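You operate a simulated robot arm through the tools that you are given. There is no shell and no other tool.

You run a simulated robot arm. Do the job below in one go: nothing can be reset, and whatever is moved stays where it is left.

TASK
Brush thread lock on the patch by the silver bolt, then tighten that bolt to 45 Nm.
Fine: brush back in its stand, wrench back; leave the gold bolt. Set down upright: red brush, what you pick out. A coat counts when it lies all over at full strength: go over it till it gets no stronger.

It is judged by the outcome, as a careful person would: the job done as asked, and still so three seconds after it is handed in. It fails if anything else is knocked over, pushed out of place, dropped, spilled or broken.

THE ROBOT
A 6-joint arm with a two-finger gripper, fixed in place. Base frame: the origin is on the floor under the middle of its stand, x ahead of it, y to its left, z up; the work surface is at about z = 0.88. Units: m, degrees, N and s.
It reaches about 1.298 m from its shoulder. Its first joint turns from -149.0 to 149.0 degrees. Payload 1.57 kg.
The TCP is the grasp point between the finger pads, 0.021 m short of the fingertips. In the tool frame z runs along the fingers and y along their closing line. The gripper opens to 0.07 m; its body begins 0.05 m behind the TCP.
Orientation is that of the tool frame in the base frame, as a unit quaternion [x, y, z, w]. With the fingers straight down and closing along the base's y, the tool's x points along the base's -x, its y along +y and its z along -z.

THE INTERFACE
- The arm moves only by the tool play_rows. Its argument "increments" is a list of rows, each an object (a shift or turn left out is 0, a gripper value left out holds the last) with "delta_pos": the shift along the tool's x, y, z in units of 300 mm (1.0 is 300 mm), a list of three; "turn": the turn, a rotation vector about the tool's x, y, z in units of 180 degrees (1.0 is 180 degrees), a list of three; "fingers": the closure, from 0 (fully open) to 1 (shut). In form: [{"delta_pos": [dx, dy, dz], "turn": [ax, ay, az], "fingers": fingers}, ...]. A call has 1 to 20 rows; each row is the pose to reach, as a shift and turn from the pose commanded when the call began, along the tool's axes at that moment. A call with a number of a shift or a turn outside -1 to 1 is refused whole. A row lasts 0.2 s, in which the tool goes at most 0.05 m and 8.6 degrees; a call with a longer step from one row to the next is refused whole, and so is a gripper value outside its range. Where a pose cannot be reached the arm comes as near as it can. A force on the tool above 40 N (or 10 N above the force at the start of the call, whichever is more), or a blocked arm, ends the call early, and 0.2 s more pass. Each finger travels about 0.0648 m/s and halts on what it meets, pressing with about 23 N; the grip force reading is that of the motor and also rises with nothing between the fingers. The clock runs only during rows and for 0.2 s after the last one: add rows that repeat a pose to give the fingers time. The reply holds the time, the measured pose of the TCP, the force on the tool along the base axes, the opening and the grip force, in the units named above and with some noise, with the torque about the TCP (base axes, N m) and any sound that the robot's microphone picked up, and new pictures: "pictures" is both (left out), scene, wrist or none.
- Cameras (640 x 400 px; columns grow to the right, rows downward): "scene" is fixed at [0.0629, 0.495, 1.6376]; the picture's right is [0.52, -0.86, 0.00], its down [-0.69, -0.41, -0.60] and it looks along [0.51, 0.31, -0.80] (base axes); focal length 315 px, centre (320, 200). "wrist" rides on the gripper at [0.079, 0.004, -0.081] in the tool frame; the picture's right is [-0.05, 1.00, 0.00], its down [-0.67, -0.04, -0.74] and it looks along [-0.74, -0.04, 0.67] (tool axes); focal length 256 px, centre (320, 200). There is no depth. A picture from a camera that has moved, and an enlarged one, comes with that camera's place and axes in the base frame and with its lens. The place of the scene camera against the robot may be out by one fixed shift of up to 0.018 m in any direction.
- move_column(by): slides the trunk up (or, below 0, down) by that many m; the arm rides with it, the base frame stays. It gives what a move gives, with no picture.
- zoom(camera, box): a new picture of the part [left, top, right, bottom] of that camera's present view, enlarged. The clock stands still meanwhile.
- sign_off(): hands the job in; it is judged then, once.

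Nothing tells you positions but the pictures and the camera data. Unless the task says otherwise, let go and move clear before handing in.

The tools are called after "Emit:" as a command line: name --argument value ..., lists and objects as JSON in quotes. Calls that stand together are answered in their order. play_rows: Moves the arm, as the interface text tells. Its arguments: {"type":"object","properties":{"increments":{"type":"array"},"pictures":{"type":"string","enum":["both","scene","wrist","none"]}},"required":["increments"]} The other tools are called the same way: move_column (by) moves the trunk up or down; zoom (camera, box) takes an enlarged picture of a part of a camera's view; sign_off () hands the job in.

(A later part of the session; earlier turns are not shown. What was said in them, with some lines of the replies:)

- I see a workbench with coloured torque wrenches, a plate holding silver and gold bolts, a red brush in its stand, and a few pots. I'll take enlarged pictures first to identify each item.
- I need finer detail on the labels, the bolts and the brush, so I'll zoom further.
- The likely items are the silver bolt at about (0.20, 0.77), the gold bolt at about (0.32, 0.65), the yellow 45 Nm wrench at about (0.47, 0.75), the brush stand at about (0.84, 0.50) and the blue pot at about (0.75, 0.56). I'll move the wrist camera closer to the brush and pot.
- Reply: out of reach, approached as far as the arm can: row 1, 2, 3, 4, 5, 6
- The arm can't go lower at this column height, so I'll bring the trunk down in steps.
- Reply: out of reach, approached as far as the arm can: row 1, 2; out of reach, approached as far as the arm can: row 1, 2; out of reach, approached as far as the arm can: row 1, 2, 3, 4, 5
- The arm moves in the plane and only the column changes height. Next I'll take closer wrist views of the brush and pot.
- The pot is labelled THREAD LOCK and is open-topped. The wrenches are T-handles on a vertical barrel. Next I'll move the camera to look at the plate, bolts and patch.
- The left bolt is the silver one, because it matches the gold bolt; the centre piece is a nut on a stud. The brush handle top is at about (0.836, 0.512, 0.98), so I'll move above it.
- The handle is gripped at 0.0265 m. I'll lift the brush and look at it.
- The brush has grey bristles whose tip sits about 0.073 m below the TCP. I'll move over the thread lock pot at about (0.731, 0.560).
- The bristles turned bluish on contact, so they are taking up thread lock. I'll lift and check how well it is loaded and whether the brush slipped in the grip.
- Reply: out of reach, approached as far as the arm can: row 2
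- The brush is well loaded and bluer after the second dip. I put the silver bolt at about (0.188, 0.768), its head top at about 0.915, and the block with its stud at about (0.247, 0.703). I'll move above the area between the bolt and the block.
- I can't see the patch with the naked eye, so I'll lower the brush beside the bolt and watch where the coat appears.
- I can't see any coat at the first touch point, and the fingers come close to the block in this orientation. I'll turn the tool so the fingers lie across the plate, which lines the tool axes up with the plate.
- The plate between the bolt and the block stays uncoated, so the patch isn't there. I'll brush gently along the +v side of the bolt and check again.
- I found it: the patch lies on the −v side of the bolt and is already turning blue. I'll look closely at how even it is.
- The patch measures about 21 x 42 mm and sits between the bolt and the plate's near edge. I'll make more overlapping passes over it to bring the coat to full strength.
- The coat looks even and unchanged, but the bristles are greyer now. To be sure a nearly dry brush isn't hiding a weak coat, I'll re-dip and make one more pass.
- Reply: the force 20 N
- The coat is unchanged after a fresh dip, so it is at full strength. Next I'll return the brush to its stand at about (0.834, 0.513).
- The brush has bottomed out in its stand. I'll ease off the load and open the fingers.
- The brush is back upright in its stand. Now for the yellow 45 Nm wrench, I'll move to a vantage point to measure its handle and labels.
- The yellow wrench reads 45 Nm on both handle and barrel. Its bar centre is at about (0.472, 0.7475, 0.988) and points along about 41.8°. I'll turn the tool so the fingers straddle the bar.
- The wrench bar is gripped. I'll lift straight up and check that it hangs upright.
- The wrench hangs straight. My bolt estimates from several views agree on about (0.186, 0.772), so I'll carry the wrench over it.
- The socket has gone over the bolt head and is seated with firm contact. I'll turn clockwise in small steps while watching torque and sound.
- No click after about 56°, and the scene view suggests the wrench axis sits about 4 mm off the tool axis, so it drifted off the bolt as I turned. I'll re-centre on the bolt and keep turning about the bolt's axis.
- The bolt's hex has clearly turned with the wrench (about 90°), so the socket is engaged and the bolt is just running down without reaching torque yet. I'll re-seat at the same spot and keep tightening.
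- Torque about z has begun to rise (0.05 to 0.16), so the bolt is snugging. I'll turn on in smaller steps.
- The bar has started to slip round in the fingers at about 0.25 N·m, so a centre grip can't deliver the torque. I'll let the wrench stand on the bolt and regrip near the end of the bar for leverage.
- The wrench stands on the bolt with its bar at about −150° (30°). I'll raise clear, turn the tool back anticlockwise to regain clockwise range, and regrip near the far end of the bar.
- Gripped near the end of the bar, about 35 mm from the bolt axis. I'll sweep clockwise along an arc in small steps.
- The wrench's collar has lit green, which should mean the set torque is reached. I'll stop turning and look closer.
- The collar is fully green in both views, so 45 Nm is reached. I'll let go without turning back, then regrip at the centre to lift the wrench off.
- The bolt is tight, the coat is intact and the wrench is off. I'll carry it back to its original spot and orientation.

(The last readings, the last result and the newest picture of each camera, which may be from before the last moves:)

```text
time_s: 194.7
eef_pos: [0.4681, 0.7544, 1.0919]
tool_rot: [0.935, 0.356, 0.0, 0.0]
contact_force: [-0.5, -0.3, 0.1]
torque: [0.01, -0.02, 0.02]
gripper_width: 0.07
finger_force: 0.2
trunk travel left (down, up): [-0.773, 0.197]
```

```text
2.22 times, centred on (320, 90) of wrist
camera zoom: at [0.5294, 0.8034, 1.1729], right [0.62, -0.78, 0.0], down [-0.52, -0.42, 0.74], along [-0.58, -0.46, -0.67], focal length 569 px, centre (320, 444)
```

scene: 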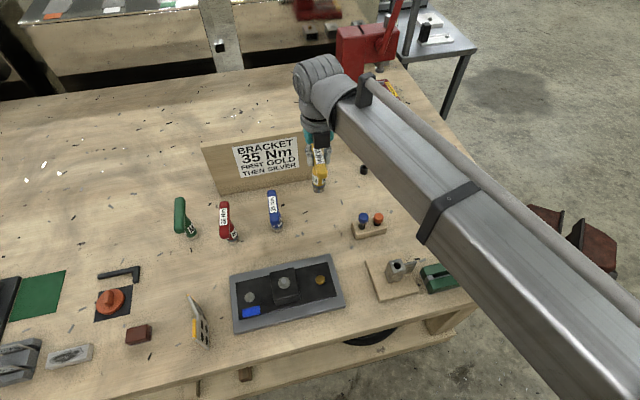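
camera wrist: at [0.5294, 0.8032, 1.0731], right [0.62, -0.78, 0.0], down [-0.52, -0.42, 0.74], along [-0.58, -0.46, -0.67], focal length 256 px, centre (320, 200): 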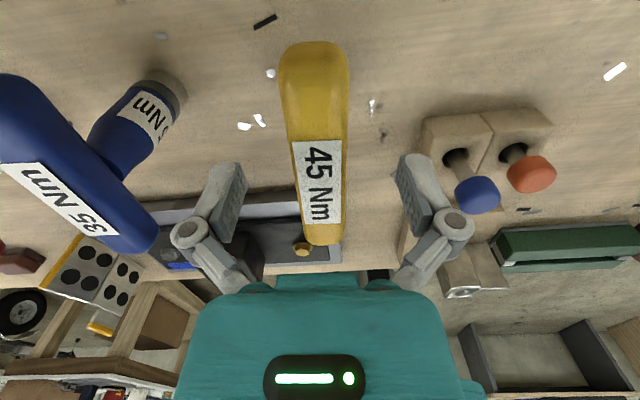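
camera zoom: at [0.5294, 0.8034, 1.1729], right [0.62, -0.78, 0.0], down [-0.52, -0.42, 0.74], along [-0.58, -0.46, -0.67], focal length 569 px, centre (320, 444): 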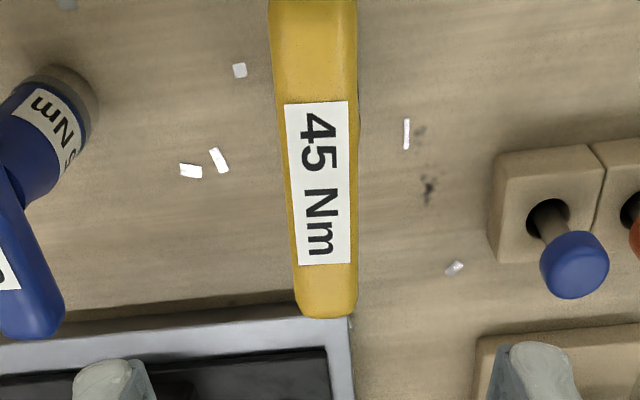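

The wrench stands upright back in its place. I'll move the arm clear and check the whole scene.

Emit:
move_column --by 0.06

Emit:
play_rows --increments '[{"delta_pos": [-0.1, 0.1, 0]}, {"delta_pos": [-0.2, 0.2, 0]}, {"delta_pos": [-0.3, 0.3, 0]}, {"delta_pos": [-0.4, 0.4, 0]}, {"delta_pos": [-0.5, 0.5, 0]}, {"delta_pos": [-0.6, 0.594, 0]}]' --pictures "both"

Emit:
zoom --camera "scene" --box '[160, 170, 350, 330]'

Emit:
zoom --camera "scene" --box '[330, 130, 490, 240]'

Emit:
zoom --camera "scene" --box '[235, 270, 290, 320]'

```text
time_s: 195.7
eef_pos: [0.4672, 0.7536, 1.1527]
tool_rot: [0.935, 0.355, 0.0, 0.0]
contact_force: [-0.3, -0.1, -0.8]
torque: [0.01, 0.02, -0.02]
gripper_width: 0.0702
finger_force: 0.1
trunk travel left (down, up): [-0.833, 0.137]
```

```text
time_s: 197.1
eef_pos: [0.4518, 0.5002, 1.1515]
tool_rot: [0.935, 0.355, 0.0, 0.0]
contact_force: [0.3, -0.3, -0.5]
torque: [0.02, -0.02, -0.01]
gripper_width: 0.07
finger_force: 0.1
trunk travel left (down, up): [-0.833, 0.137]
camera wrist: at [0.5132, 0.5494, 1.2334], right [0.62, -0.78, 0.0], down [-0.52, -0.42, 0.74], along [-0.58, -0.46, -0.67], focal length 256 px, centre (320, 200)
```

scene: 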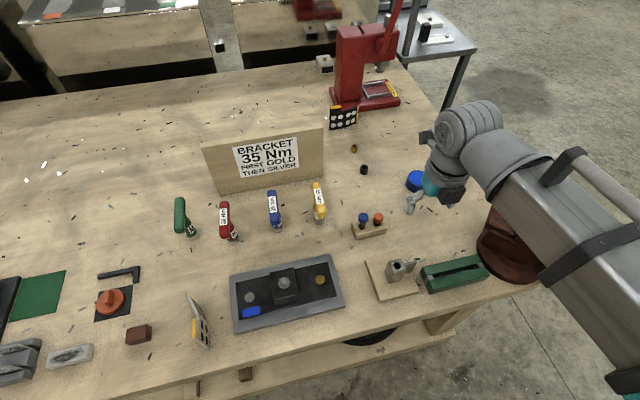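
wrist: 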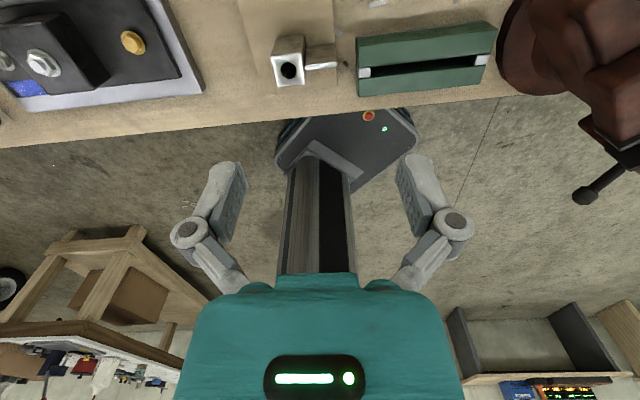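

```text
2.50 times, centred on (255, 250) of scene
camera zoom: at [0.0629, 0.495, 1.6376], right [0.52, -0.86, 0.0], down [-0.69, -0.41, -0.6], along [0.51, 0.31, -0.8], focal length 787 px, centre (482, 75)
```

zoom: 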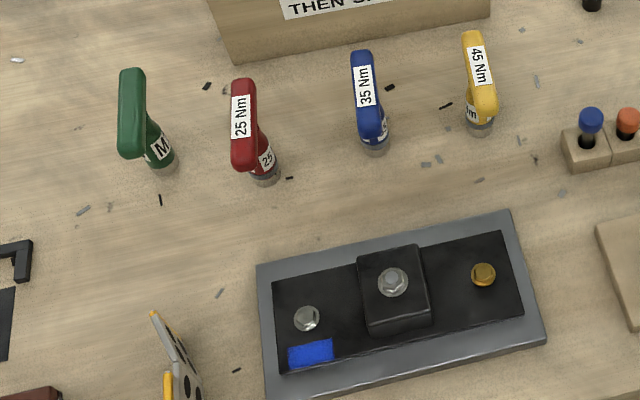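

```text
3.64 times, centred on (410, 185) of scene
camera zoom: at [0.0629, 0.495, 1.6376], right [0.52, -0.86, 0.0], down [-0.69, -0.41, -0.6], along [0.51, 0.31, -0.8], focal length 1144 px, centre (-7, 254)
```

zoom: 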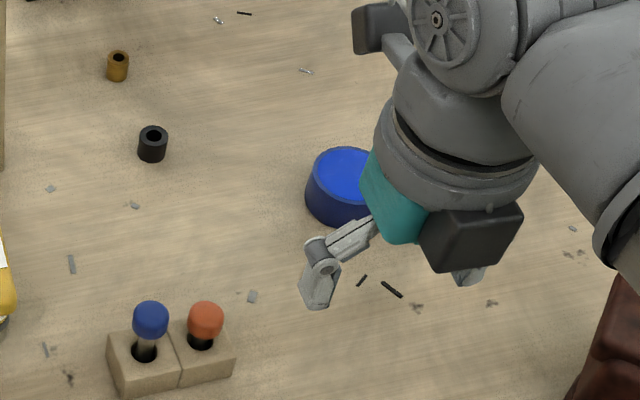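

```text
8.00 times, centred on (262, 295) of scene
camera zoom: at [0.0629, 0.495, 1.6376], right [0.52, -0.86, 0.0], down [-0.69, -0.41, -0.6], along [0.51, 0.31, -0.8], focal length 2518 px, centre (780, -560)
```

zoom: 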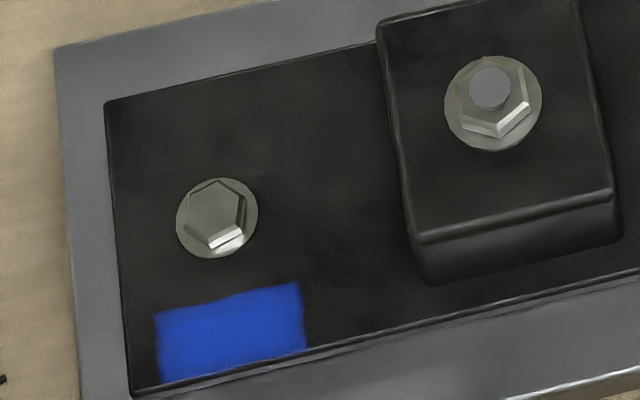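

Emit:
sign_off

```text
The job is handed in.
```

The thread lock is on and the silver bolt is tightened to 45 Nm. I've handed the job in but haven't been told the result.

- **Thread lock:** the patch beside the silver bolt is blue all over. After a fresh dip and another full pass it got no stronger, so I took it as full strength.
- **Silver bolt:** I used the yellow 45 Nm wrench and turned clockwise about 200° in all, until its collar lit green. I took that light as 45 Nm reached, because no click was reported. The sign on the bench says 35 Nm, gold first, but I followed your instruction instead.
- **Gold bolt:** I left it alone.
- **Brush and wrench:** the red brush is upright in its stand. The wrench is upright in its old spot, but its handle is turned end for end from how I found it.

In the last pictures nothing else had been moved or knocked over, and the arm was clear. The brush stand was hidden behind the arm in those pictures; the brush was upright when I last saw it, just after letting go.
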